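You operate a simulated robot arm through the tools that you are given. There is no shell and no other tool. Be economical: measure what you need, move in short steps, check, and stop when the job is done.

You run a simulated robot arm. Do the job below in one go: nothing can be reset, and whatever is moved stays where it is left.

## Task
Sand the grey mark off the clamped brush, then wax the middle of its back.
Fine: use the small sanding block, the green pad and the green box; sanding block back on the green mat, pad on the black one, lid shut; it stays clamped. Set down upright: small sanding block, green pad. A coat counts when it lies all over at full strength: go over it till it gets no stronger. What is to be rubbed or washed off counts as gone when no trace of it is left.

Only the result counts: the job must be done as asked and must still hold three seconds after the hand-in. Knocking over, shifting, dropping, spilling or breaking anything else fails it. Lids that push on must go on centred and level and be pressed home; caps that screw on are set level and turned clockwise until they are tight.

## Robot
A 7-joint arm with a two-finger gripper, fixed in place. Base frame: the origin is at the foot of the arm, x ahead of it, y to its left, z up; the work surface is at about z = 780. Readings come in mm, degrees, newtons and seconds.
With the tool pointing down near the work surface it reaches from about 340 to 720 mm from the base axis. Its first joint turns from -66.0 to 66.0 degrees. Payload 2.45 kg.
The tool frame sits at the grasp point between the pads (the TCP): z along the fingers, y along the line on which they close. The tips reach 26 mm beyond it. Largest opening 96 mm; the body of the gripper starts 69 mm behind the TCP.
Orientation is told as [roll, pitch, yaw] about the base's x, y, z axes, in that order, counted from this pose: with the fingers straight down and closing along the base's y, the tool's x points along the base's -x, its y along +y and its z along -z.

## Interface
- The arm moves only by the tool nudge_tool. Its argument "series" is a list that holds one entry, the list of rows, each a list of 7 numbers: the opening, from 0 (shut) to 1 (fully open), then the shift along the tool's x, y, z in mm, then the turn, a rotation vector about the tool's x, y, z in degrees. In form: [[[hand, dx, dy, dz, ax, ay, az], ...]]. A call has 1 to 20 rows; each row shifts and turns the commanded pose from where the row before left it, along the tool's axes as they then stand. A row lasts 0.2 s, in which the tool goes at most 50 mm and 8.6 degrees; a call with a longer step from one row to the next is refused whole, and so is a gripper value outside its range. A pose out of reach is approached as far as the arm can. The call stops where the force on the tool passes 40 N (or 10 N more than at its start, if that is more) or the arm is blocked; 0.2 s more then pass. Each finger halts on what it meets, pressing with about 22 N; the grip force reading is that of the motor and also rises with nothing between the fingers. The clock runs only during rows and for 0.2 s after the last one: add rows that do not move to give the fingers time. It gives the time, the measured TCP pose, the force on the tool (base axes), the opening and the grip force at its end, in the units of the frame above (readings bear some noise), with the torque about the TCP (base axes, N m) and any sound that the robot's microphone picked up, and new pictures: "pictures" is both (left out), scene, wrist or none.
- Cameras (640 x 400 px; columns grow to the right, rows downward): "scene" is fixed at [168.3, -392.8, 1424.7]; the picture's right is [0.74, -0.67, 0.00], its down [-0.37, -0.41, -0.83] and it looks along [0.56, 0.62, -0.55] (base axes); focal length 333 px, centre (320, 200). "wrist" rides on the gripper at [82, 3, -98] in the tool frame; the picture's right is [-0.04, 1.00, 0.00], its down [-0.73, -0.03, -0.68] and it looks along [-0.68, -0.03, 0.73] (tool axes); focal length 256 px, centre (320, 200). There is no depth. A picture from a camera that has moved, and an enlarged one, comes with that camera's place and axes in the base frame and with its lens.
- zoom(camera, box): a new picture of the part [left, top, right, bottom] of that camera's present view, enlarged. It takes no simulated time.
- sign_off(): hands the job in; it is judged then, once.

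Go step by step. Nothing tells you positions but the pictures and the camera data: compare them with the known pose of the tool, close in by small moves and look again before you grip or let go. The budget is 120 turns and 200 pictures, counting those below and the enlarged ones. Unless the task says otherwise, let go and move clear before handing in.

The tools are called by a JSON object that holds its "fn" and its "kwargs". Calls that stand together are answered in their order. nudge_tool: Moves the arm, as the interface text tells. Its arguments: {"type":"object","properties":{"series":{"type":"array"},"pictures":{"type":"string","enum":["both","scene","wrist","none"]}},"required":["series"]} The other tools are called the same way: zoom (camera, box) takes an enlarged picture of a part of a camera's view; sign_off () hands the job in.

At the start:

```text
t: 0.0
position: [433.4, 11.8, 1178.0]
orientation: [0.0, 0.0, -0.1]
force: [-0.3, -0.4, -0.9]
wrist_torque: [-0.01, -0.02, 0.04]
width: 96.1
grasp_force: 0.1
```

scene: 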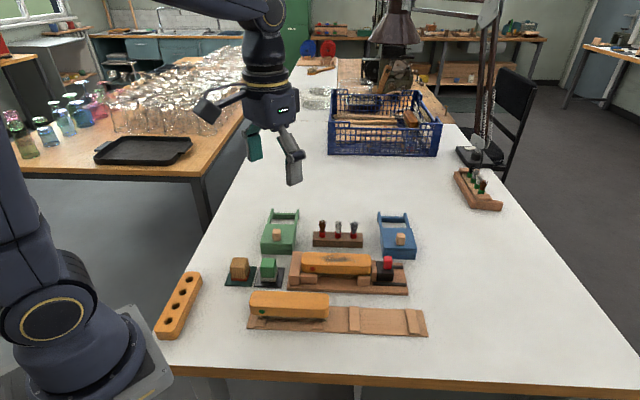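
wrist: 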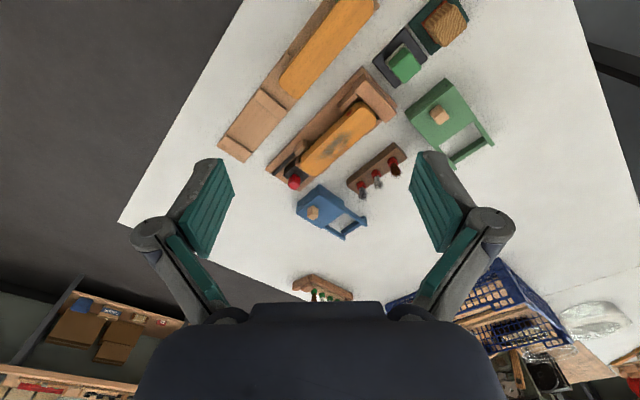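

I see two brushes (one clamped with a grey mark), a sanding block, a green pad, and green and blue boxes. I'll zoom in to get the details.

{"fn": "zoom", "kwargs": {"camera": "scene", "box": [210, 190, 440, 340]}}

{"fn": "zoom", "kwargs": {"camera": "wrist", "box": [200, 0, 520, 250]}}

```text
2.67 times, centred on (325, 265) of scene
camera zoom: at [168.3, -392.8, 1424.7], right [0.74, -0.67, 0.0], down [-0.37, -0.41, -0.83], along [0.56, 0.62, -0.55], focal length 888 px, centre (307, 27)
```

zoom: 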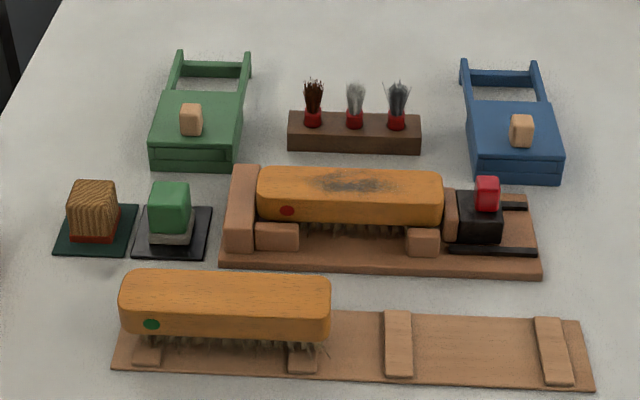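

```text
1.60 times, centred on (360, 125) of wrist
camera zoom: at [350.7, 14.5, 1275.6], right [0.04, 1.0, 0.0], down [0.73, -0.03, 0.68], along [0.68, -0.03, -0.73], focal length 410 px, centre (256, 320)
```

zoom: 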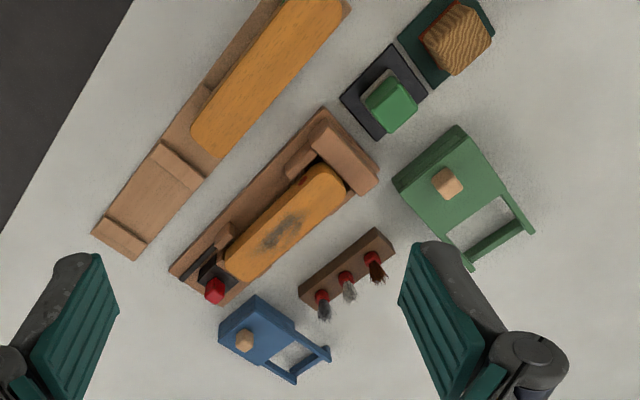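

Objects sit in a layout turned about -42°; the block is near (429,202), the pad near (483,150), the green box near (582,237). I'll move over there for a closer look with the tool yawed.

{"fn": "nudge_tool", "kwargs": {"series": [[[1, -8, 24, 29, 0, 0, 0], [1, -8, 24, 29, 0, 0, 0], [1, -8, 25, 30, 0, 0, 0], [1, -8, 25, 30, 0, 0, 0], [1, -8, 25, 30, 0, 0, 0], [1, -7, 25, 30, 0, 0, 0], [1, 0, 0, 0, 0, 0, 8.4], [1, 0, 0, 0, 0, 0, 8.4], [1, 0, 0, 0, 0, 0, 8.4], [1, 0, 0, 0, 0, 0, 8.4], [1, 0, 0, 0, 0, 0, 8.4], [1, 0, 0, 0, 0, 0, 0]]]}}

```text
t: 2.6
position: [480.4, 159.3, 1000.5]
orientation: [0.0, 0.0, -42.1]
force: [0.0, -0.5, 0.3]
wrist_torque: [0.01, 0.04, 0.04]
width: 95.7
grasp_force: 0.0
camera wrist: at [420.7, 216.0, 1097.5], right [0.7, 0.71, 0.0], down [0.52, -0.51, 0.68], along [0.48, -0.48, -0.73], focal length 256 px, centre (320, 200)
```

scene: 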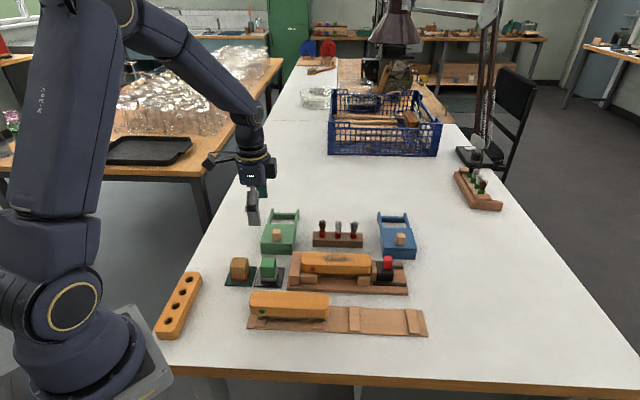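
wrist: 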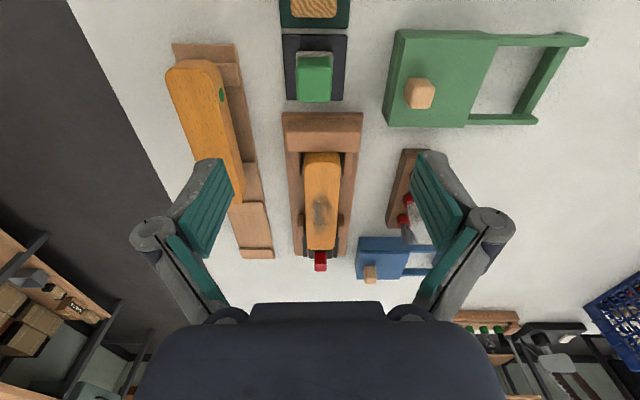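

The layout lines up with the wrist picture (about -44.5° yaw). I'll zoom in on the box and pads.

{"fn": "zoom", "kwargs": {"camera": "wrist", "box": [370, 10, 610, 160]}}

{"fn": "zoom", "kwargs": {"camera": "scene", "box": [215, 195, 311, 295]}}

{"fn": "zoom", "kwargs": {"camera": "wrist", "box": [240, 0, 400, 270]}}

```text
2.67 times, centred on (490, 85) of wrist
camera zoom: at [420.7, 216.0, 1097.5], right [0.7, 0.71, 0.0], down [0.52, -0.51, 0.68], along [0.48, -0.48, -0.73], focal length 683 px, centre (-133, 507)
```

zoom: 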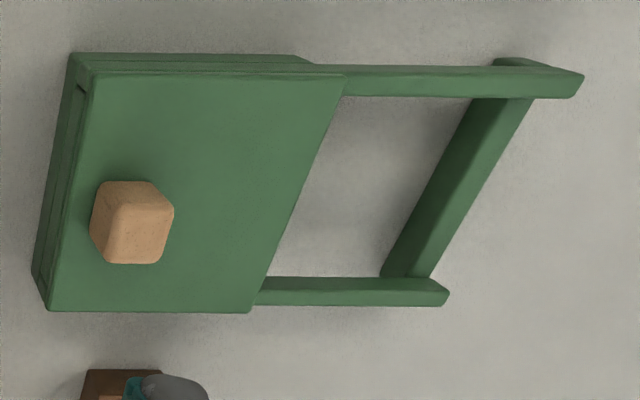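

```text
4.00 times, centred on (263, 245) of scene
camera zoom: at [168.3, -392.8, 1424.7], right [0.74, -0.67, 0.0], down [-0.37, -0.41, -0.83], along [0.56, 0.62, -0.55], focal length 1332 px, centre (548, 20)
```

zoom: 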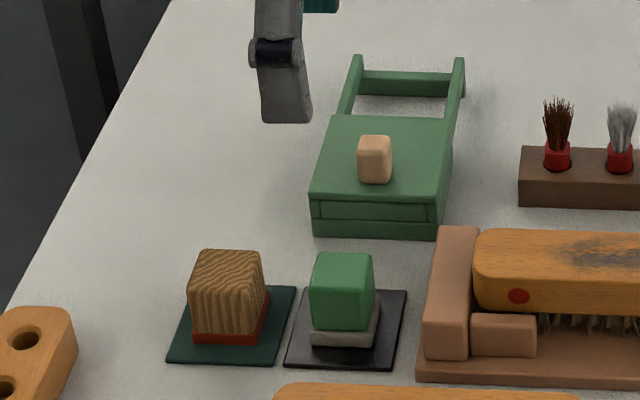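

```text
1.48 times, centred on (320, 135) of wrist
camera zoom: at [420.7, 216.0, 1097.5], right [0.7, 0.71, 0.0], down [0.52, -0.51, 0.68], along [0.48, -0.48, -0.73], focal length 379 px, centre (320, 296)
```

zoom: 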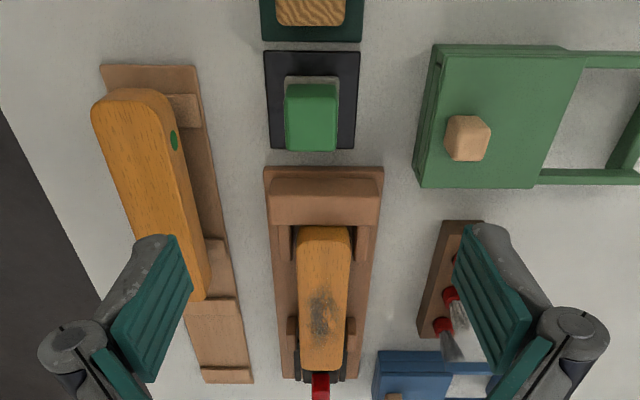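

The green lid looks like a slide-off lid running back over the rails. First the sanding: I'll move over the sanding block for a close look.

{"fn": "nudge_tool", "kwargs": {"series": [[[1, 22, -1, 26, 0, 0, 0], [1, 22, -1, 27, 0, 0, 0], [1, 22, 0, 27, 0, 0, 2.5], [1, 0, 0, 0, 0, 0, 0]]]}}

```text
t: 3.6
position: [429.2, 201.2, 919.6]
orientation: [0.0, 0.0, -44.6]
force: [0.7, -0.2, -0.1]
wrist_torque: [0.01, 0.0, 0.0]
width: 96.1
grasp_force: 0.0
camera wrist: at [372.8, 261.1, 1017.9], right [0.73, 0.68, 0.0], down [0.5, -0.54, 0.68], along [0.46, -0.5, -0.73], focal length 256 px, centre (320, 200)
```

scene: 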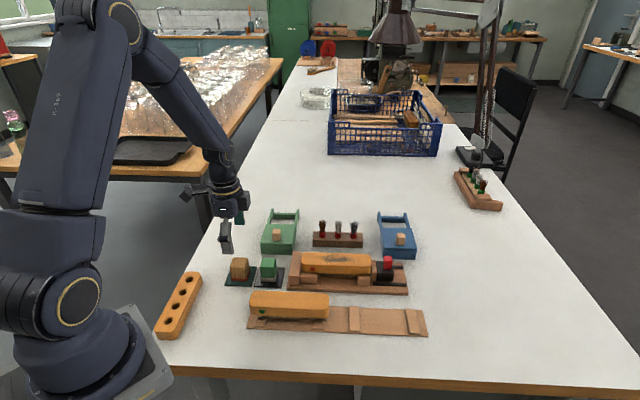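
wrist: 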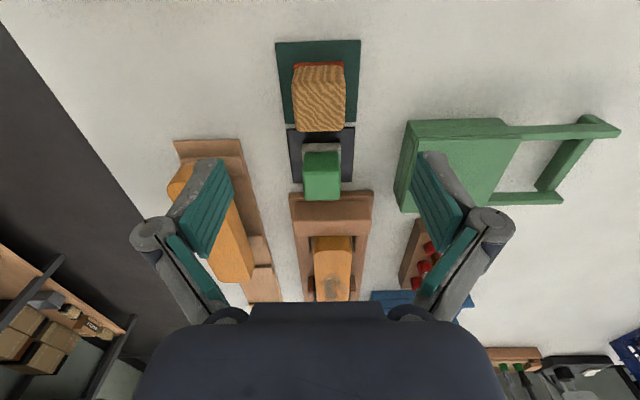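

The block is almost exactly under the TCP. I'll go down to just above it and look again.

{"fn": "nudge_tool", "kwargs": {"series": [[[1, 0, 0, 30, 0, 0, 1.2], [1, 0, 0, 30, 0, 0, 0], [1, 0, 0, 0, 0, 0, 0]]]}}

{"fn": "zoom", "kwargs": {"camera": "scene", "box": [200, 220, 320, 295]}}

```text
t: 4.4
position: [429.8, 201.8, 859.7]
orientation: [0.0, 0.1, -45.7]
force: [0.5, 0.1, 0.3]
wrist_torque: [-0.01, 0.03, 0.02]
width: 96.1
grasp_force: 0.1
camera wrist: at [374.9, 262.4, 957.8], right [0.74, 0.67, 0.0], down [0.49, -0.55, 0.68], along [0.45, -0.5, -0.73], focal length 256 px, centre (320, 200)
```

scene: 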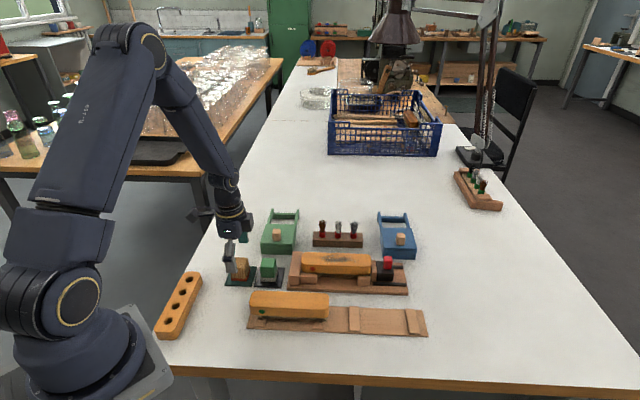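
wrist: 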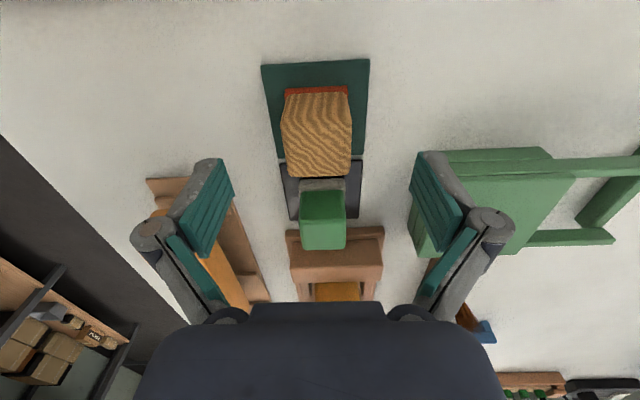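

```text
5.33 times, centred on (260, 258) of scene
camera zoom: at [168.3, -392.8, 1424.7], right [0.74, -0.67, 0.0], down [-0.37, -0.41, -0.83], along [0.56, 0.62, -0.55], focal length 1775 px, centre (640, -107)
```

zoom: 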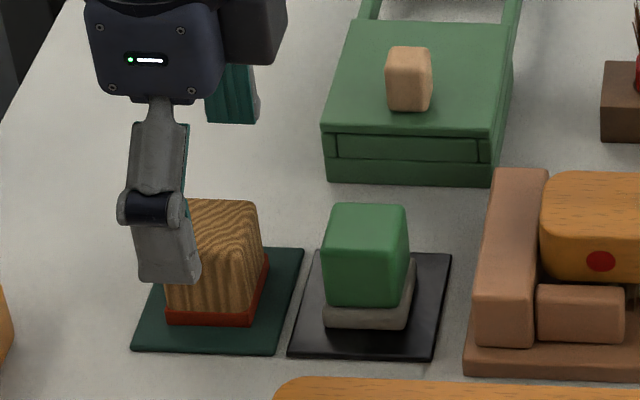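

The block is centred; descend and grip, tips staying clear of the red grit layer.

{"fn": "nudge_tool", "kwargs": {"series": [[[1, 0, -1, 18, 0, 0, 0], [1, 0, 0, 17, 0, 0, 0], [0.3, 0, 0, 0, 0, 0, 0], [0.3, 0, 0, 0, 0, 0, 0], [0.2, 0, 0, 0, 0, 0, 0], [0.2, 0, 0, 0, 0, 0, 0], [0.2, 0, 0, 0, 0, 0, 0]]]}}

{"fn": "zoom", "kwargs": {"camera": "scene", "box": [200, 220, 320, 295]}}

```text
t: 6.0
position: [428.5, 200.8, 825.7]
orientation: [0.0, 0.0, -45.8]
force: [-0.9, -0.4, 3.0]
wrist_torque: [-0.02, 0.02, 0.05]
width: 39.1
grasp_force: 22.4
camera wrist: at [373.7, 261.9, 923.1], right [0.74, 0.67, 0.0], down [0.49, -0.55, 0.68], along [0.45, -0.5, -0.73], focal length 256 px, centre (320, 200)
```

scene: 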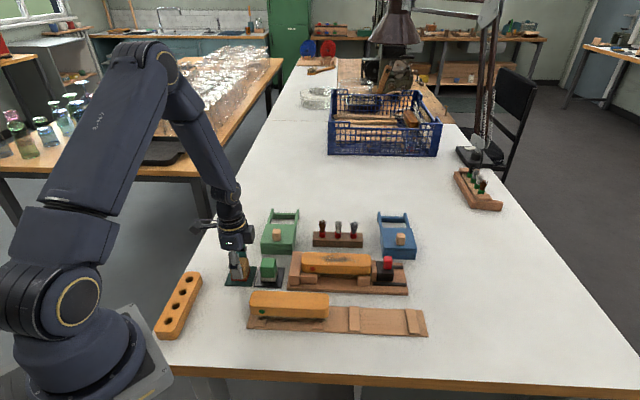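
wrist: 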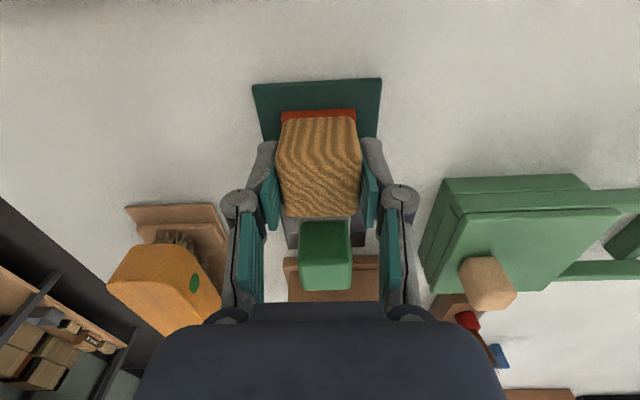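

```text
5.33 times, centred on (260, 258) of scene
camera zoom: at [168.2, -392.8, 1424.7], right [0.74, -0.67, 0.0], down [-0.37, -0.41, -0.83], along [0.56, 0.62, -0.55], focal length 1775 px, centre (640, -107)
```

zoom: 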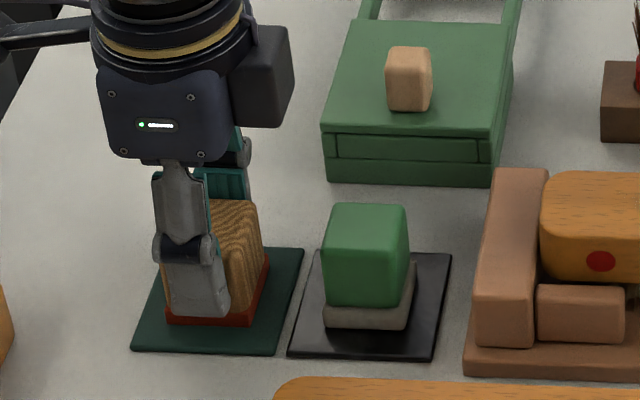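

Gripped at 39 mm. Lift and carry it above the clamped brush.

{"fn": "nudge_tool", "kwargs": {"series": [[[0.2, 0, 0, -15, 0, 0, 0], [0.2, 0, 0, -40, 0, 0, 0], [0.2, 0, 0, -45, 0, 0, 0], [0.2, -40, 2, 0, 0, 0, 0], [0.2, -40, 2, 0, 0, 0, 0], [0.2, -40, 2, 0, 0, 0, 0], [0.2, -40, 2, 0, 0, 0, 0], [0.2, -40, 2, 0, 0, 0, 0], [0.2, -41, 3, 0, 0, 0, 0], [0.2, 0, 0, 0, 0, 0, 0]]]}}

{"fn": "zoom", "kwargs": {"camera": "scene", "box": [270, 200, 430, 300]}}

```text
t: 8.2
position: [605.4, 37.8, 924.4]
orientation: [0.0, 0.0, -45.7]
force: [0.3, -0.2, -0.1]
wrist_torque: [0.04, 0.0, 0.02]
width: 19.2
grasp_force: 0.1
camera wrist: at [551.2, 98.0, 1022.0], right [0.74, 0.67, 0.0], down [0.49, -0.55, 0.68], along [0.45, -0.5, -0.73], focal length 256 px, centre (320, 200)
```

scene: 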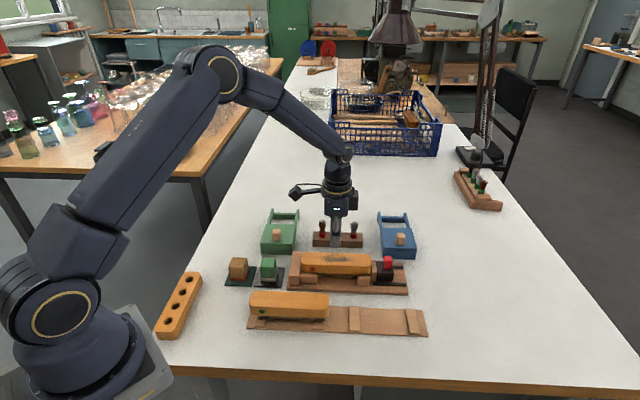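
wrist: 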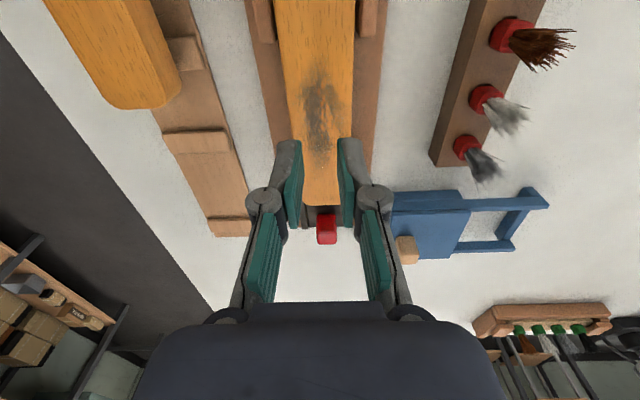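

```text
4.00 times, centred on (350, 250) of scene
camera zoom: at [168.3, -392.8, 1424.7], right [0.74, -0.67, 0.0], down [-0.37, -0.41, -0.83], along [0.56, 0.62, -0.55], focal length 1332 px, centre (200, 0)
```

zoom: 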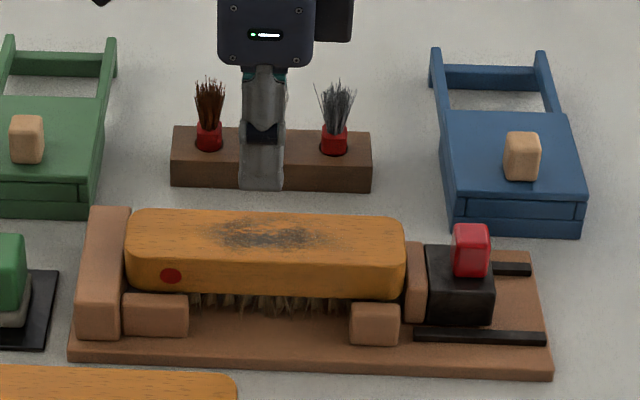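

The block slipped out and stayed on its mat (the fingers closed to 19 mm). Usefully, I now know the brush mark's centre is about (607,36). Going back to look at the block.

{"fn": "nudge_tool", "kwargs": {"series": [[[0.4, 41, -3, 0, 0, 0, 0], [0.6, 40, -2, 0, 0, 0, 0], [0.8, 40, -2, 0, 0, 0, 0], [1, 40, -2, 0, 0, 0, 0], [1, 40, -2, 0, 0, 0, 0], [1, 40, -2, 0, 0, 0, 0], [1, 0, 0, 30, 0, 0, 0], [1, 0, 0, 0, 0, 0, 0]]], "pictures": "wrist"}}

{"fn": "zoom", "kwargs": {"camera": "scene", "box": [200, 220, 320, 295]}}

{"fn": "zoom", "kwargs": {"camera": "wrist", "box": [220, 40, 420, 240]}}

```text
t: 10.0
position: [426.7, 203.5, 894.9]
orientation: [0.0, 0.0, -45.8]
force: [1.5, -0.6, 0.3]
wrist_torque: [0.01, -0.04, 0.03]
width: 96.0
grasp_force: 0.1
camera wrist: at [372.9, 263.1, 992.1], right [0.74, 0.67, 0.0], down [0.49, -0.55, 0.68], along [0.45, -0.5, -0.73], focal length 256 px, centre (320, 200)
```

wrist: 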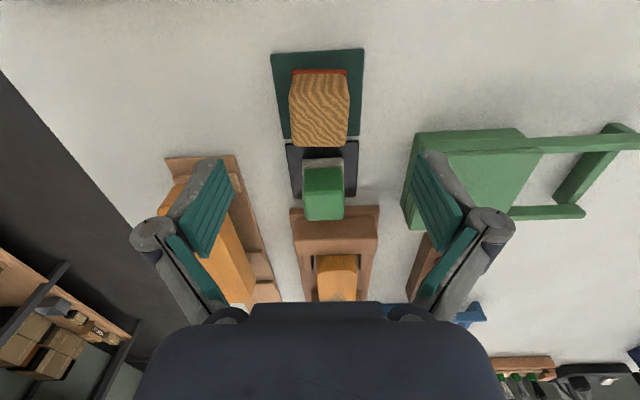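

```text
5.33 times, centred on (260, 258) of scene
camera zoom: at [168.3, -392.8, 1424.7], right [0.74, -0.67, 0.0], down [-0.37, -0.41, -0.83], along [0.56, 0.62, -0.55], focal length 1775 px, centre (640, -107)
```

zoom: 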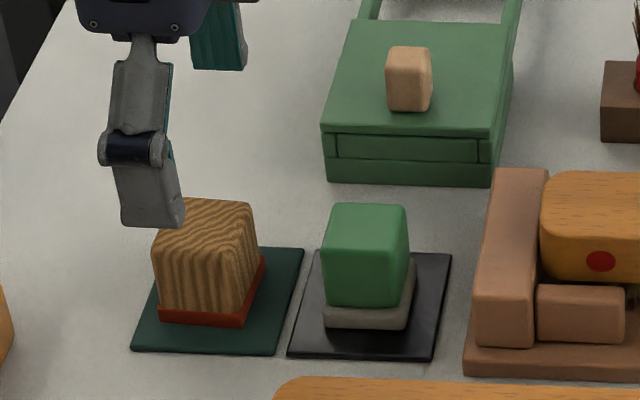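

```text
2.00 times, centred on (320, 140) of wrist
camera zoom: at [372.9, 263.1, 992.1], right [0.74, 0.67, 0.0], down [0.49, -0.55, 0.68], along [0.45, -0.5, -0.73], focal length 512 px, centre (320, 320)
```

zoom: 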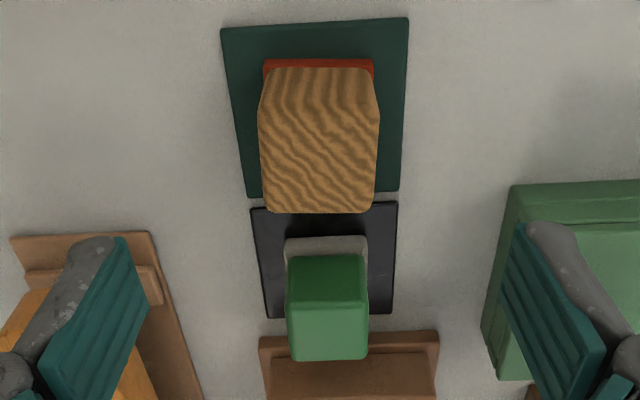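

The block moved only a few mm on its mat. I'll re-centre, grip a little lower with a fully closed command, and lift very slowly.

{"fn": "nudge_tool", "kwargs": {"series": [[[1, 2.5, -0.5, 30, 0, 0, 0], [1, 0, 0, 25, 0, 0, 0], [1, 0, 0, 18, 0, 0, 0], [0, 0, 0, 0, 0, 0, 0], [0, 0, 0, 0, 0, 0, 0], [0, 0, 0, 0, 0, 0, 0], [0, 0, 0, 0, 0, 0, 0], [0, 0, 0, 0, 0, 0, 0], [0, 0, 0, 0, 0, 0, 0], [0, 0, 0, 0, 0, 0, 0]]], "pictures": "none"}}

{"fn": "nudge_tool", "kwargs": {"series": [[[0, 0, 0, -2, 0, 0, 0], [0, 0, 0, -3, 0, 0, 0], [0, 0, 0, -5, 0, 0, 0], [0, 0, 0, 0, 0, 0, 0]]], "pictures": "wrist"}}

{"fn": "zoom", "kwargs": {"camera": "scene", "box": [200, 220, 320, 295]}}

```text
t: 12.2
position: [426.0, 201.9, 822.1]
orientation: [0.0, 0.0, -45.7]
force: [1.1, 1.5, 0.9]
wrist_torque: [0.03, 0.01, 0.01]
width: 39.0
grasp_force: 22.0
```

```text
t: 13.2
position: [426.9, 200.5, 832.7]
orientation: [0.0, 0.0, -45.8]
force: [0.7, 0.5, -0.4]
wrist_torque: [-0.02, -0.06, 0.01]
width: 39.0
grasp_force: 22.0
camera wrist: at [371.4, 263.5, 929.6], right [0.74, 0.67, 0.0], down [0.49, -0.55, 0.68], along [0.45, -0.5, -0.73], focal length 256 px, centre (320, 200)
```

wrist: 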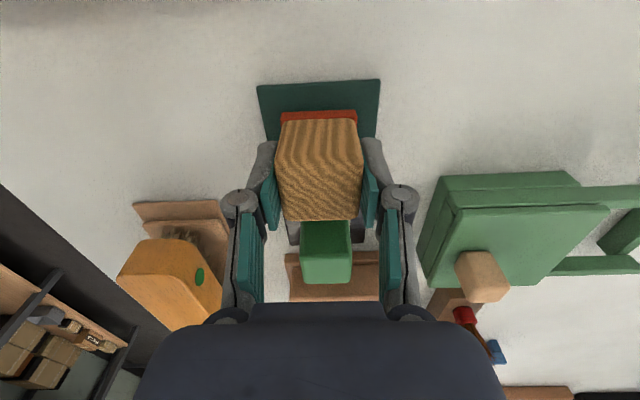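

```text
5.33 times, centred on (260, 258) of scene
camera zoom: at [168.3, -392.8, 1424.7], right [0.74, -0.67, 0.0], down [-0.37, -0.41, -0.83], along [0.56, 0.62, -0.55], focal length 1775 px, centre (640, -107)
```

zoom: 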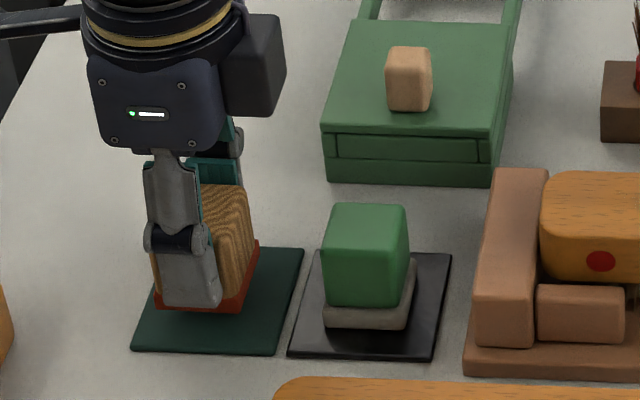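

It is off the mat and held. Continue upward at a gentle pace.

{"fn": "nudge_tool", "kwargs": {"series": [[[0, 0, 0, -6, 0, 0, 0], [0, 0, 0, -8, 0, 0, 0], [0, 0, 0, -10, 0, 0, 0], [0, 0, 0, -10, 0, 0, 0], [0, 0, 0, -10, 0, 0, 0], [0, 0, 0, -10, 0, 0, 0], [0, 0, 0, -10, 0, 0, 0], [0, 0, 0, -8, 0, 0, 0], [0, 0, 0, -4, 0, 0, 0], [0, 0, 0, 0, 0, 0, 0]]], "pictures": "none"}}

{"fn": "nudge_tool", "kwargs": {"series": [[[0, -6, 0, 0, 0, 0, 0], [0, -12, 1, 0, 0, 0, 0], [0, -18, 1, 0, 0, 0, 0], [0, -20, 1, 0, 0, 0, 0], [0, -20, 1, 0, 0, 0, 0], [0, -20, 1, 0, 0, 0, 0], [0, -20, 1, 0, 0, 0, 0], [0, -20, 1, 0, 0, 0, 0], [0, -20, 1, 0, 0, 0, 0], [0, -20, 1, 0, 0, 0, 0], [0, -20, 1, 0, 0, 0, 0], [0, -20, 1, 0, 0, 0, 0], [0, -16, 1, 0, 0, 0, 0], [0, -8, 1, 0, 0, 0, 0], [0, -6, 0, 0, 0, 0, 0], [0, 0, 0, 0, 0, 0, 0]]]}}

{"fn": "zoom", "kwargs": {"camera": "scene", "box": [270, 200, 430, 300]}}

```text
t: 15.4
position: [426.8, 201.8, 909.1]
orientation: [0.1, -0.1, -45.7]
force: [-1.0, -0.1, -1.3]
wrist_torque: [0.0, 0.02, 0.01]
width: 39.2
grasp_force: 22.2
```

```text
t: 18.8
position: [608.8, 36.1, 908.3]
orientation: [0.0, -0.1, -45.7]
force: [0.7, -0.3, 0.1]
wrist_torque: [-0.01, 0.01, -0.01]
width: 39.3
grasp_force: 22.1
camera wrist: at [552.6, 96.3, 1005.7], right [0.74, 0.67, 0.0], down [0.49, -0.55, 0.68], along [0.45, -0.5, -0.73], focal length 256 px, centre (320, 200)
```

scene: 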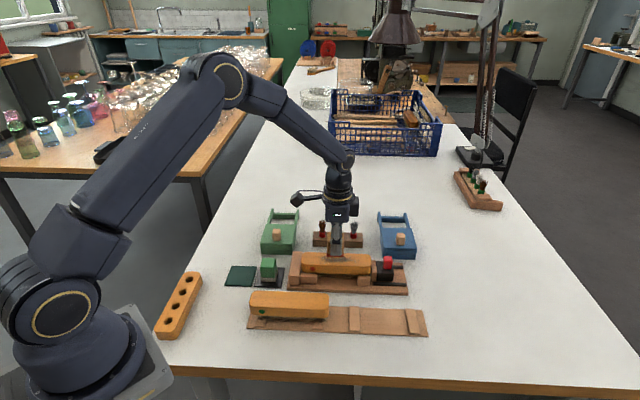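
wrist: 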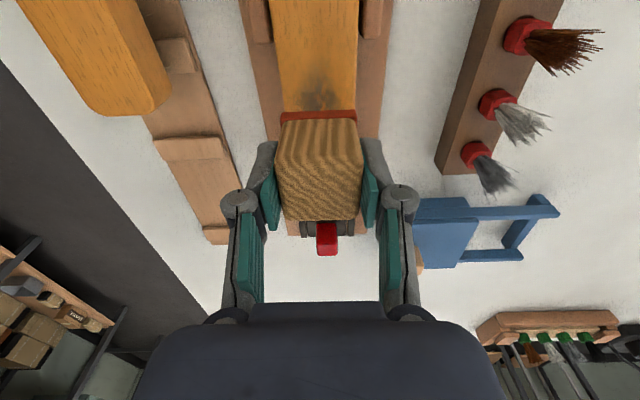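

```text
4.00 times, centred on (350, 250) of scene
camera zoom: at [168.3, -392.8, 1424.7], right [0.74, -0.67, 0.0], down [-0.37, -0.41, -0.83], along [0.56, 0.62, -0.55], focal length 1332 px, centre (200, 0)
```

zoom: 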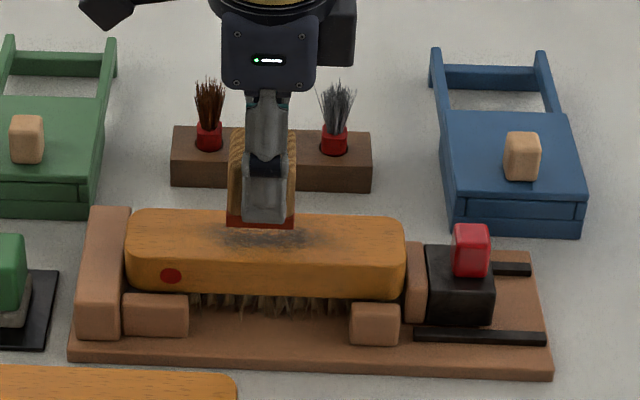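

The block is held and above the mark. Lower it gently until contact.

{"fn": "nudge_tool", "kwargs": {"series": [[[0, 0, -1, 10, 0, 0, 0], [0, 0, 0, 8, 0, 0, 0], [0, 0, 0, 4, 0, 0, 0], [0, 0, 0, 0, 0, 0, 0]]], "pictures": "none"}}

{"fn": "zoom", "kwargs": {"camera": "scene", "box": [270, 200, 430, 300]}}

```text
t: 19.8
position: [606.8, 34.6, 885.9]
orientation: [0.0, 0.0, -45.7]
force: [0.5, 0.3, 1.0]
wrist_torque: [-0.01, 0.02, 0.0]
width: 38.9
grasp_force: 22.3
```

```text
4.00 times, centred on (350, 250) of scene
camera zoom: at [168.3, -392.8, 1424.7], right [0.74, -0.67, 0.0], down [-0.37, -0.41, -0.83], along [0.56, 0.62, -0.55], focal length 1332 px, centre (200, 0)
```

zoom: 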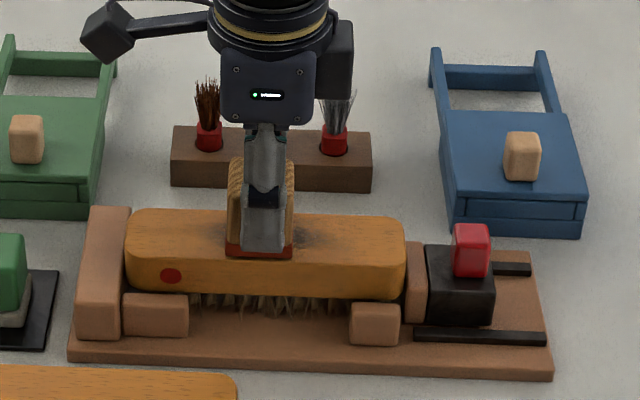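

Close to the surface now; small steps down, watching the force.

{"fn": "nudge_tool", "kwargs": {"series": [[[0, 0, 0, 2, 0, 0, 0], [0, 0, 0, 2, 0, 0, 0], [0, 0, 0, 0, 0, 0, 0]]], "pictures": "none"}}

{"fn": "nudge_tool", "kwargs": {"series": [[[0, 0, 0, 2, 0, 0, 0], [0, 0, 0, 0, 0, 0, 0]]], "pictures": "none"}}

{"fn": "nudge_tool", "kwargs": {"series": [[[0, 0, 0, 1.5, 0, 0, 0], [0, 0, 0, 0, 0, 0, 0]]], "pictures": "none"}}

```text
t: 20.6
position: [608.0, 34.8, 882.3]
orientation: [0.1, 0.0, -45.7]
force: [-4.1, 0.7, 12.4]
wrist_torque: [0.02, 0.26, -0.01]
width: 39.2
grasp_force: 22.1
```

```text
t: 21.2
position: [609.9, 35.2, 880.4]
orientation: [0.1, -0.2, -45.7]
force: [-2.4, -0.4, 21.2]
wrist_torque: [-0.03, 0.12, 0.02]
width: 39.3
grasp_force: 21.6
```

```text
t: 21.8
position: [608.3, 34.3, 879.8]
orientation: [0.2, -0.1, -45.7]
force: [0.3, -1.1, 20.4]
wrist_torque: [-0.07, -0.05, 0.01]
width: 39.4
grasp_force: 22.2
```

Contact made at about z 883. Ease off to around 12 N and rub back and forth along the mark.

{"fn": "nudge_tool", "kwargs": {"series": [[[0, 0, 0, -1.5, 0, 0, 0], [0, 8, 0, 0, 0, 0, 0], [0, 10, 0, 0, 0, 0, 0], [0, 10, 0, 0, 0, 0, 0], [0, 10, 0, 0, 0, 0, 0], [0, 0, 0, 0, 0, 0, 0], [0, -10, 0, 0, 0, 0, 0], [0, -10, 0, 0, 0, 0, 0], [0, -10, 0, 0, 0, 0, 0], [0, -10, 0, 0, 0, 0, 0], [0, -10, 0, 0, 0, 0, 0], [0, -10, 0, 0, 0, 0, 0], [0, -10, 0, 0, 0, 0, 0], [0, -8, 0, 0, 0, 0, 0], [0, 0, 0, 0, 0, 0, 0]]], "pictures": "none"}}

{"fn": "zoom", "kwargs": {"camera": "scene", "box": [270, 200, 430, 300]}}

```text
t: 25.0
position: [634.6, 5.5, 880.4]
orientation: [0.0, 0.0, -45.8]
force: [-0.8, 0.7, -0.6]
wrist_torque: [-0.01, -0.01, -0.01]
width: 39.0
grasp_force: 21.9
```

```text
4.00 times, centred on (350, 250) of scene
camera zoom: at [168.3, -392.8, 1424.7], right [0.74, -0.67, 0.0], down [-0.37, -0.41, -0.83], along [0.56, 0.62, -0.55], focal length 1332 px, centre (200, 0)
```

zoom: 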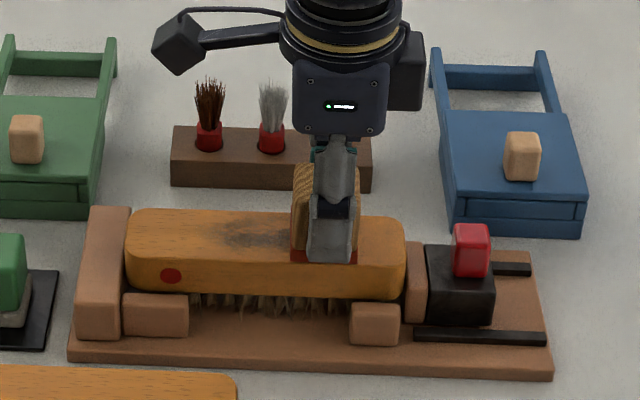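

Contact was lost after the block settled in the grip. I'll press lower by small steps to about 8 N and rub again.

{"fn": "nudge_tool", "kwargs": {"series": [[[0, 0, 0, 1, 0, 0, 0], [0, 0, 0, 0, 0, 0, 0]]], "pictures": "none"}}

```text
t: 25.6
position: [634.4, 6.1, 878.3]
orientation: [0.0, 0.0, -45.7]
force: [-1.4, -1.0, 4.7]
wrist_torque: [-0.03, 0.07, 0.01]
width: 39.0
grasp_force: 21.6
```

{"fn": "nudge_tool", "kwargs": {"series": [[[0, 5, 0, 1, 0, 0, 0], [0, 8, 0, 0, 0, 0, 0], [0, 8, 0, 0, 0, 0, 0], [0, 8, 0, 0, 0, 0, 0], [0, 8, 0, 0, 0, 0, 0], [0, 8, 0, 0, 0, 0, 0], [0, 8, 0, 0, 0, 0, 0], [0, 8, 0, 0, 0, 0, 0], [0, 8, 0, 0, 0, 0, 0], [0, 8, 0, 0, 0, 0, 0], [0, 5, 0, 0, 0, 0, 0], [0, 0, 0, 0, 0, 0, 0]]], "pictures": "none"}}

{"fn": "zoom", "kwargs": {"camera": "scene", "box": [270, 200, 430, 300]}}

```text
t: 28.2
position: [578.6, 64.3, 877.1]
orientation: [0.0, 0.0, -45.7]
force: [4.0, -4.5, 15.1]
wrist_torque: [-0.2, -0.15, -0.02]
width: 39.2
grasp_force: 21.9
```

```text
4.00 times, centred on (350, 250) of scene
camera zoom: at [168.1, -392.9, 1424.7], right [0.74, -0.67, 0.0], down [-0.37, -0.41, -0.83], along [0.56, 0.62, -0.55], focal length 1332 px, centre (200, 0)
```

zoom: 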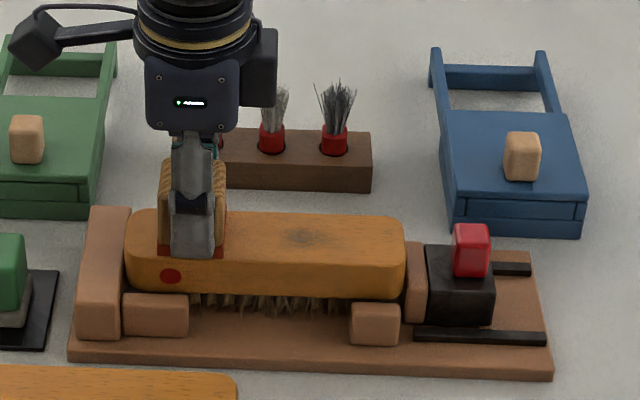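

The mark is fading well. Another back-and-forth pass.

{"fn": "nudge_tool", "kwargs": {"series": [[[0, -5, 0, 0, 0, 0, 0], [0, -8, 0, 0, 0, 0, 0], [0, -8, 0, 0, 0, 0, 0], [0, -8, 0, 0, 0, 0, 0], [0, -8, 0, 0.3, 0, 0, 0], [0, -8, 0, 0, 0, 0, 0], [0, -8, 0, 0.3, 0, 0, 0], [0, -8, 0, 0, 0, 0, 0], [0, -8, 0, 0.3, 0, 0, 0], [0, -8, 0, 0, 0, 0, 0], [0, -5, 0, 0, 0, 0, 0], [0, 0, 0, 0, 0, 0, 0]]], "pictures": "none"}}

{"fn": "nudge_tool", "kwargs": {"series": [[[0, 5, 0, 0.5, 0, 0, 0], [0, 8, 0, 0, 0, 0, 0], [0, 8, 0, 0, 0, 0, 0], [0, 8, 0, 0, 0, 0, 0], [0, 8, 0, 0, 0, 0, 0], [0, 8, 0, 0, 0, 0, 0], [0, 8, 0, 0, 0, 0, 0], [0, 8, 0, 0, 0, 0, 0], [0, 8, 0, 0, 0, 0, 0], [0, 8, 0, 0, 0, 0, 0], [0, 5, 0, 0, 0, 0, 0], [0, 0, 0, 0, 0, 0, 0]]], "pictures": "none"}}

{"fn": "zoom", "kwargs": {"camera": "scene", "box": [270, 200, 430, 300]}}

```text
t: 30.8
position: [634.0, 6.8, 877.5]
orientation: [0.1, 0.0, -45.7]
force: [-1.5, 1.4, 6.4]
wrist_torque: [0.17, 0.22, 0.01]
width: 38.8
grasp_force: 22.3
```

```text
t: 33.4
position: [577.7, 66.2, 876.4]
orientation: [0.0, 0.0, -45.7]
force: [2.8, -2.5, 9.9]
wrist_torque: [-0.11, -0.09, -0.01]
width: 38.9
grasp_force: 22.2
```

```text
4.00 times, centred on (350, 250) of scene
camera zoom: at [168.1, -392.9, 1424.7], right [0.74, -0.67, 0.0], down [-0.37, -0.41, -0.83], along [0.56, 0.62, -0.55], focal length 1332 px, centre (200, 0)
```

zoom: 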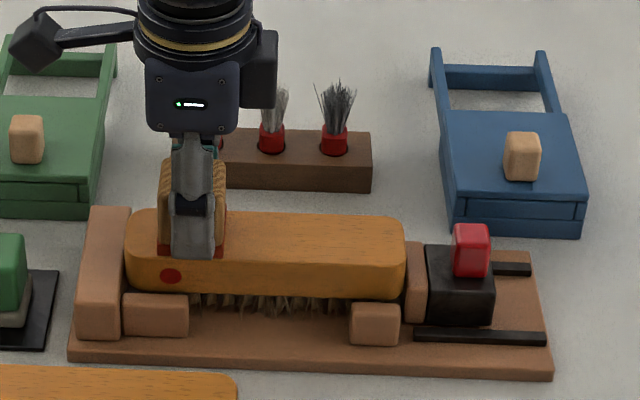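

The visible mark is gone. One more pass with small sideways offsets for safety, then lift and inspect.

{"fn": "nudge_tool", "kwargs": {"series": [[[0, -5, 4, 0.3, 0, 0, 0], [0, -8, 0, 0, 0, 0, 0], [0, -8, 0, 0, 0, 0, 0], [0, -8, 0, 0.3, 0, 0, 0], [0, -8, 0, 0, 0, 0, 0], [0, -8, 0, 0, 0, 0, 0], [0, -8, 0, 0, 0, 0, 0], [0, -8, 0, 0, 0, 0, 0], [0, -8, 0, 0, 0, 0, 0], [0, -8, 0, 0, 0, 0, 0], [0, -5, 0, 0, 0, 0, 0], [0, 0, 0, 0, 0, 0, 0]]], "pictures": "none"}}

{"fn": "nudge_tool", "kwargs": {"series": [[[0, 5, -8, 0.5, 0, 0, 0], [0, 8, 0, 0, 0, 0, 0], [0, 8, 0, 0, 0, 0, 0], [0, 8, 0, 0, 0, 0, 0], [0, 8, 0, 0, 0, 0, 0], [0, 8, 0, 0, 0, 0, 0], [0, 8, 0, 0, 0, 0, 0], [0, 8, 0, 0, 0, 0, 0], [0, 8, 0, 0, 0, 0, 0], [0, 8, 0, 0, 0, 0, 0], [0, 5, 0, 0, 0, 0, 0], [0, 0, 4, -6, 0, 0, 0], [0, 0, 0, -10, 0, 0, 0], [0, 0, 0, -15, 0, 0, 0], [0, 0, 0, -10, 0, 0, 0], [0, 0, 0, 0, 0, 0, 0]]], "pictures": "wrist"}}

{"fn": "zoom", "kwargs": {"camera": "scene", "box": [290, 235, 390, 285]}}

```text
t: 36.0
position: [637.4, 7.6, 876.8]
orientation: [0.0, 0.0, -45.7]
force: [-1.7, 0.5, 4.8]
wrist_torque: [0.07, 0.09, 0.01]
width: 38.9
grasp_force: 22.1
```

```text
t: 39.4
position: [578.2, 65.3, 916.2]
orientation: [0.1, 0.0, -45.7]
force: [0.8, 0.2, 0.2]
wrist_torque: [-0.01, 0.0, 0.02]
width: 39.1
grasp_force: 22.4
camera wrist: at [522.4, 125.8, 1013.9], right [0.74, 0.67, 0.0], down [0.49, -0.55, 0.68], along [0.45, -0.5, -0.73], focal length 256 px, centre (320, 200)
```

wrist: 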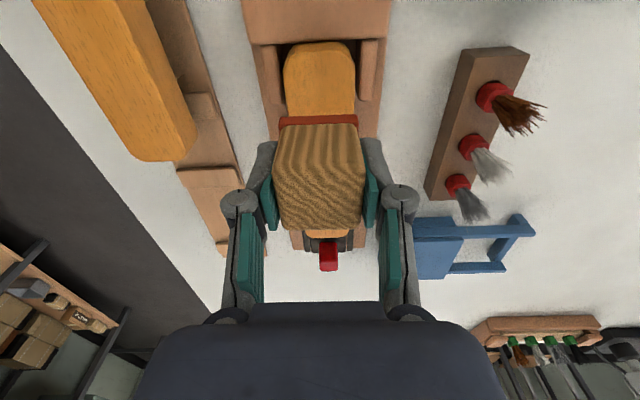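

```text
6.40 times, centred on (340, 260) of scene
camera zoom: at [168.3, -392.8, 1424.7], right [0.74, -0.67, 0.0], down [-0.37, -0.41, -0.83], along [0.56, 0.62, -0.55], focal length 2130 px, centre (192, -184)
```

zoom: 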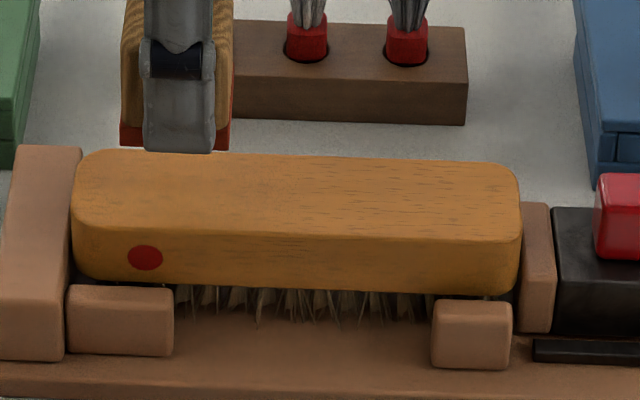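

The brush looks clean. Now carry the sanding block back to the green mat.

{"fn": "nudge_tool", "kwargs": {"series": [[[0, 6, 0, 0, 0, 0, 0], [0, 12, -1, 0, 0, 0, 0], [0, 18, -1, 0, 0, 0, 0], [0, 20, -1, 0, 0, 0, 0], [0, 20, -1.5, 0, 0, 0, 0], [0, 20, -1.5, 0, 0, 0, 0], [0, 20, -1.5, 0, 0, 0, 0], [0, 20, -1.5, 0, 0, 0, 0], [0, 20, -1.5, 0, 0, 0, 0], [0, 18, -1.5, 0, 0, 0, 0], [0, 14, -0.5, 0, 0, 0, 0], [0, 8, 0, 0, 0, 0, 0], [0, 5, 0, 0, 0, 0, 0], [0, 0, 0, 0, 0, 0, 0], [0, 0, 0, 12, 0, 0, 0], [0, 0, 0, 15, 0, 0, 0], [0, 0, 0, 15, 0, 0, 0], [0, 0, 0, 15, 0, 0, 0], [0, 0, 0, 12, 0, 0, 0], [0, 0, 0, 0, 0, 0, 0]]], "pictures": "wrist"}}

{"fn": "zoom", "kwargs": {"camera": "scene", "box": [200, 220, 320, 295]}}

```text
t: 43.6
position: [428.1, 199.5, 847.8]
orientation: [0.0, 0.1, -45.7]
force: [0.3, 0.1, -0.6]
wrist_torque: [-0.01, -0.01, 0.01]
width: 39.0
grasp_force: 22.0
camera wrist: at [373.5, 260.7, 944.7], right [0.74, 0.67, 0.0], down [0.49, -0.55, 0.68], along [0.45, -0.5, -0.73], focal length 256 px, centre (320, 200)
```

wrist: 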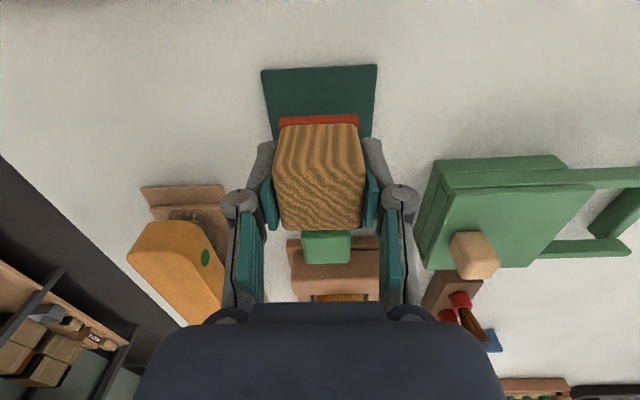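

```text
5.33 times, centred on (260, 258) of scene
camera zoom: at [168.3, -392.8, 1424.7], right [0.74, -0.67, 0.0], down [-0.37, -0.41, -0.83], along [0.56, 0.62, -0.55], focal length 1775 px, centre (640, -107)
```

zoom: 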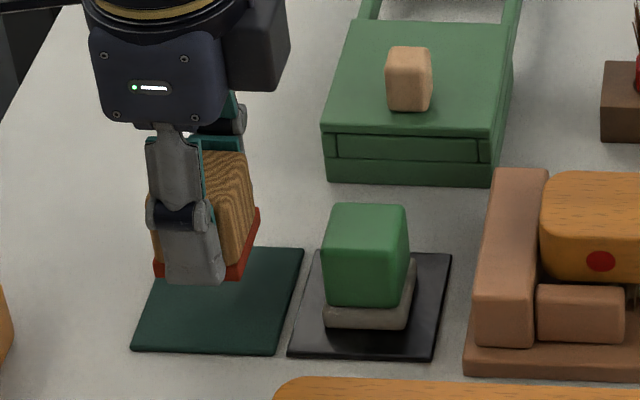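

Aligned; shift 4 mm and lower to the mat gently.

{"fn": "nudge_tool", "kwargs": {"series": [[[0, -4, 1, 8, 0, 0, 0], [0, 0, 0, 8, 0, 0, 0], [0, 0, 0, 6, 0, 0, 0], [0, 0, 0, 4, 0, 0, 0], [0, 0, 0, 2, 0, 0, 0], [0, 0, 0, 0, 0, 0, 0]]], "pictures": "none"}}

{"fn": "zoom", "kwargs": {"camera": "scene", "box": [200, 220, 320, 295]}}

```text
t: 45.0
position: [432.0, 198.7, 819.9]
orientation: [0.0, 0.1, -45.8]
force: [-0.1, -0.2, 0.2]
wrist_torque: [0.0, 0.03, 0.01]
width: 39.1
grasp_force: 22.5
```

```text
5.33 times, centred on (260, 258) of scene
camera zoom: at [168.3, -392.8, 1424.7], right [0.74, -0.67, 0.0], down [-0.37, -0.41, -0.83], along [0.56, 0.62, -0.55], focal length 1775 px, centre (640, -107)
```

zoom: 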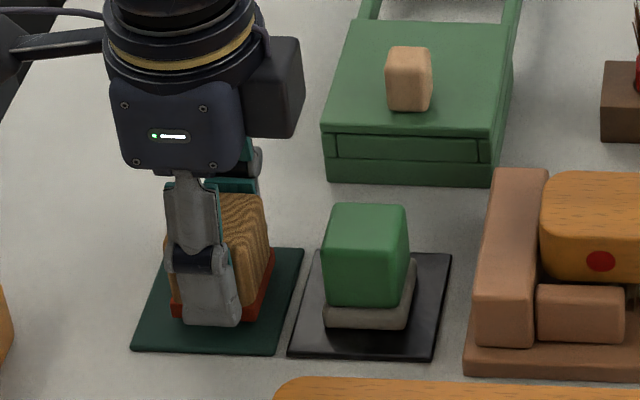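

{"fn": "nudge_tool", "kwargs": {"series": [[[0, 1.5, 1, 1.5, 0, 0, 0], [0, 0, 0, 1.5, 0, 0, 0], [0, 0, 0, 0, 0, 0, 0]]], "pictures": "none"}}

```text
t: 45.8
position: [432.0, 200.9, 816.5]
orientation: [0.0, 0.1, -45.6]
force: [-0.2, -0.4, 0.0]
wrist_torque: [-0.01, 0.05, 0.03]
width: 39.0
grasp_force: 22.4
```

No contact yet; continue in small steps.

{"fn": "nudge_tool", "kwargs": {"series": [[[0, 0, 0, 1, 0, 0, 0], [0, 0, 0, 1, 0, 0, 0], [0, 0, 0, 0, 0, 0, 0]]], "pictures": "none"}}

{"fn": "zoom", "kwargs": {"camera": "scene", "box": [220, 240, 300, 290]}}

```text
t: 46.6
position: [431.2, 199.1, 815.3]
orientation: [0.0, 0.0, -45.7]
force: [-3.3, -2.2, 14.4]
wrist_torque: [-0.07, 0.1, 0.01]
width: 39.1
grasp_force: 21.8
```

```text
8.00 times, centred on (260, 265) of scene
camera zoom: at [168.0, -392.9, 1424.7], right [0.74, -0.67, 0.0], down [-0.37, -0.41, -0.83], along [0.56, 0.62, -0.55], focal length 2663 px, centre (800, -320)
```

zoom: 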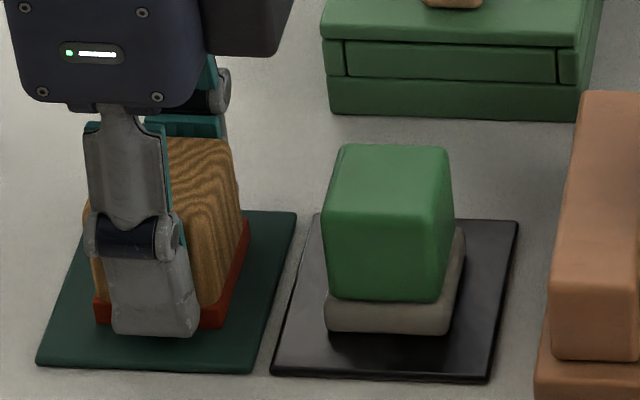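

It rests on the mat. Open and rise straight up.

{"fn": "nudge_tool", "kwargs": {"series": [[[0, 0, 0, -0.8, 0, 0, 0], [0.5, 0, 0, 0, 0, 0, 0], [0.6, 0, 0, 0, 0, 0, 0], [0.9, 0, 0, 0, 0, 0, 0], [1, 0, 0, 0, 0, 0, 0], [1, 0, 0, 0, 0, 0, 0], [1, 0, 0, -15, 0, 0, 0], [1, 0, 0, -35, 0, 0, 0], [1, 0, 0, -40, 0, 0, 0], [1, 0, 0, 0, 0, 0, 0]]], "pictures": "wrist"}}

{"fn": "zoom", "kwargs": {"camera": "scene", "box": [200, 220, 320, 295]}}

```text
t: 48.8
position: [432.3, 198.9, 907.1]
orientation: [0.0, 0.0, -45.7]
force: [-0.3, 0.0, 0.9]
wrist_torque: [-0.01, 0.02, 0.03]
width: 96.2
grasp_force: 0.0
camera wrist: at [376.9, 260.5, 1003.7], right [0.74, 0.67, 0.0], down [0.49, -0.55, 0.68], along [0.45, -0.5, -0.73], focal length 256 px, centre (320, 200)
```

wrist: 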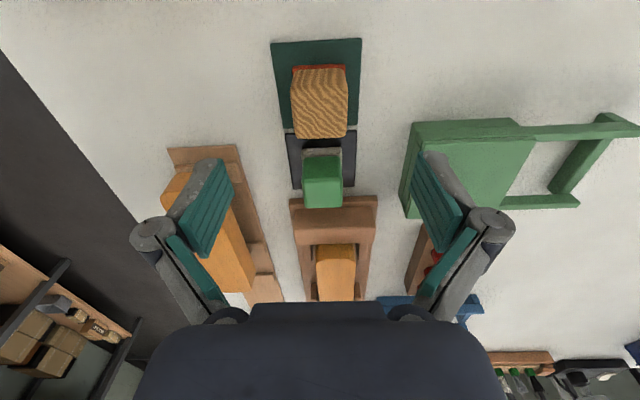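

```text
5.33 times, centred on (260, 258) of scene
camera zoom: at [168.3, -392.8, 1424.7], right [0.74, -0.67, 0.0], down [-0.37, -0.41, -0.83], along [0.56, 0.62, -0.55], focal length 1775 px, centre (640, -107)
```

zoom: 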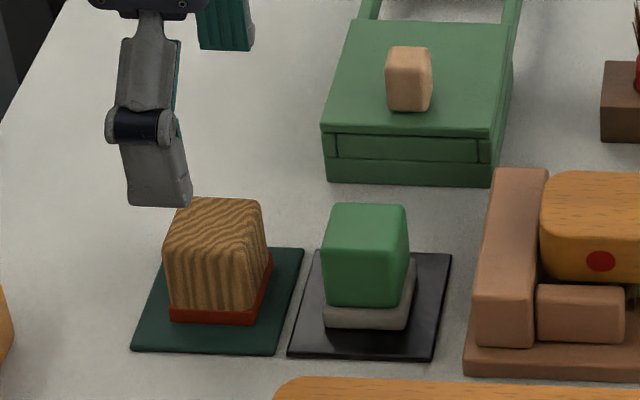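

The block is back. Now to the green box's lid knob at about (557,218).

{"fn": "nudge_tool", "kwargs": {"series": [[[0.8, -18, 26, -4, 0, 0, 0], [0.6, -18, 26, -4, 0, 0, 0], [0.6, -18, 26, -3, 0, 0, 0], [0.6, -19, 25, -2, 0, 0, 0], [0.6, 0, 0, 0, 0, 0, 0]]], "pictures": "wrist"}}

{"fn": "zoom", "kwargs": {"camera": "scene", "box": [230, 180, 330, 260]}}

```text
t: 50.0
position: [556.4, 219.1, 916.9]
orientation: [0.1, 0.0, -45.7]
force: [0.3, -0.4, -0.3]
wrist_torque: [0.04, 0.03, 0.03]
width: 57.4
grasp_force: 0.0
camera wrist: at [501.2, 280.0, 1015.2], right [0.74, 0.67, 0.0], down [0.49, -0.55, 0.68], along [0.45, -0.5, -0.73], focal length 256 px, centre (320, 200)
```

wrist: 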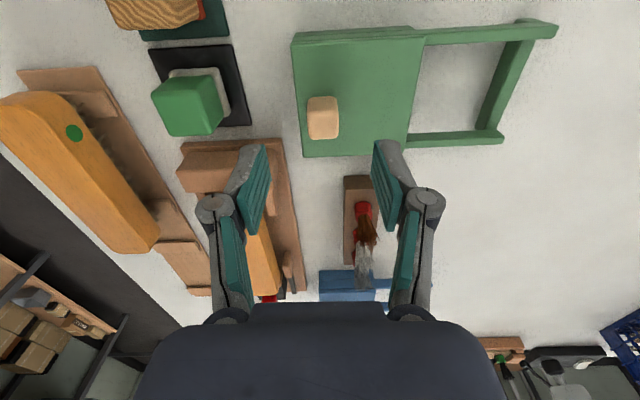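

```text
5.00 times, centred on (280, 220) of scene
camera zoom: at [168.3, -392.8, 1424.7], right [0.74, -0.67, 0.0], down [-0.37, -0.41, -0.83], along [0.56, 0.62, -0.55], focal length 1664 px, centre (520, 100)
```

zoom: 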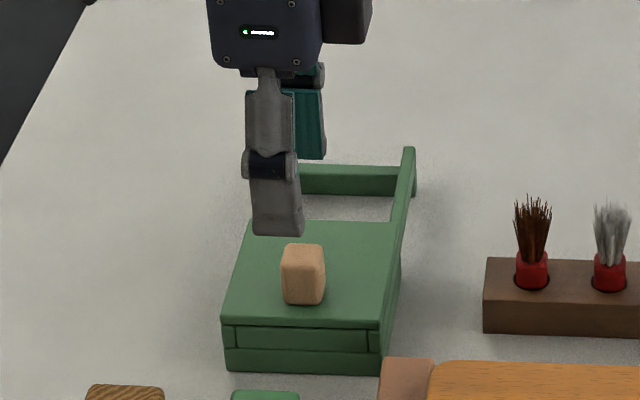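

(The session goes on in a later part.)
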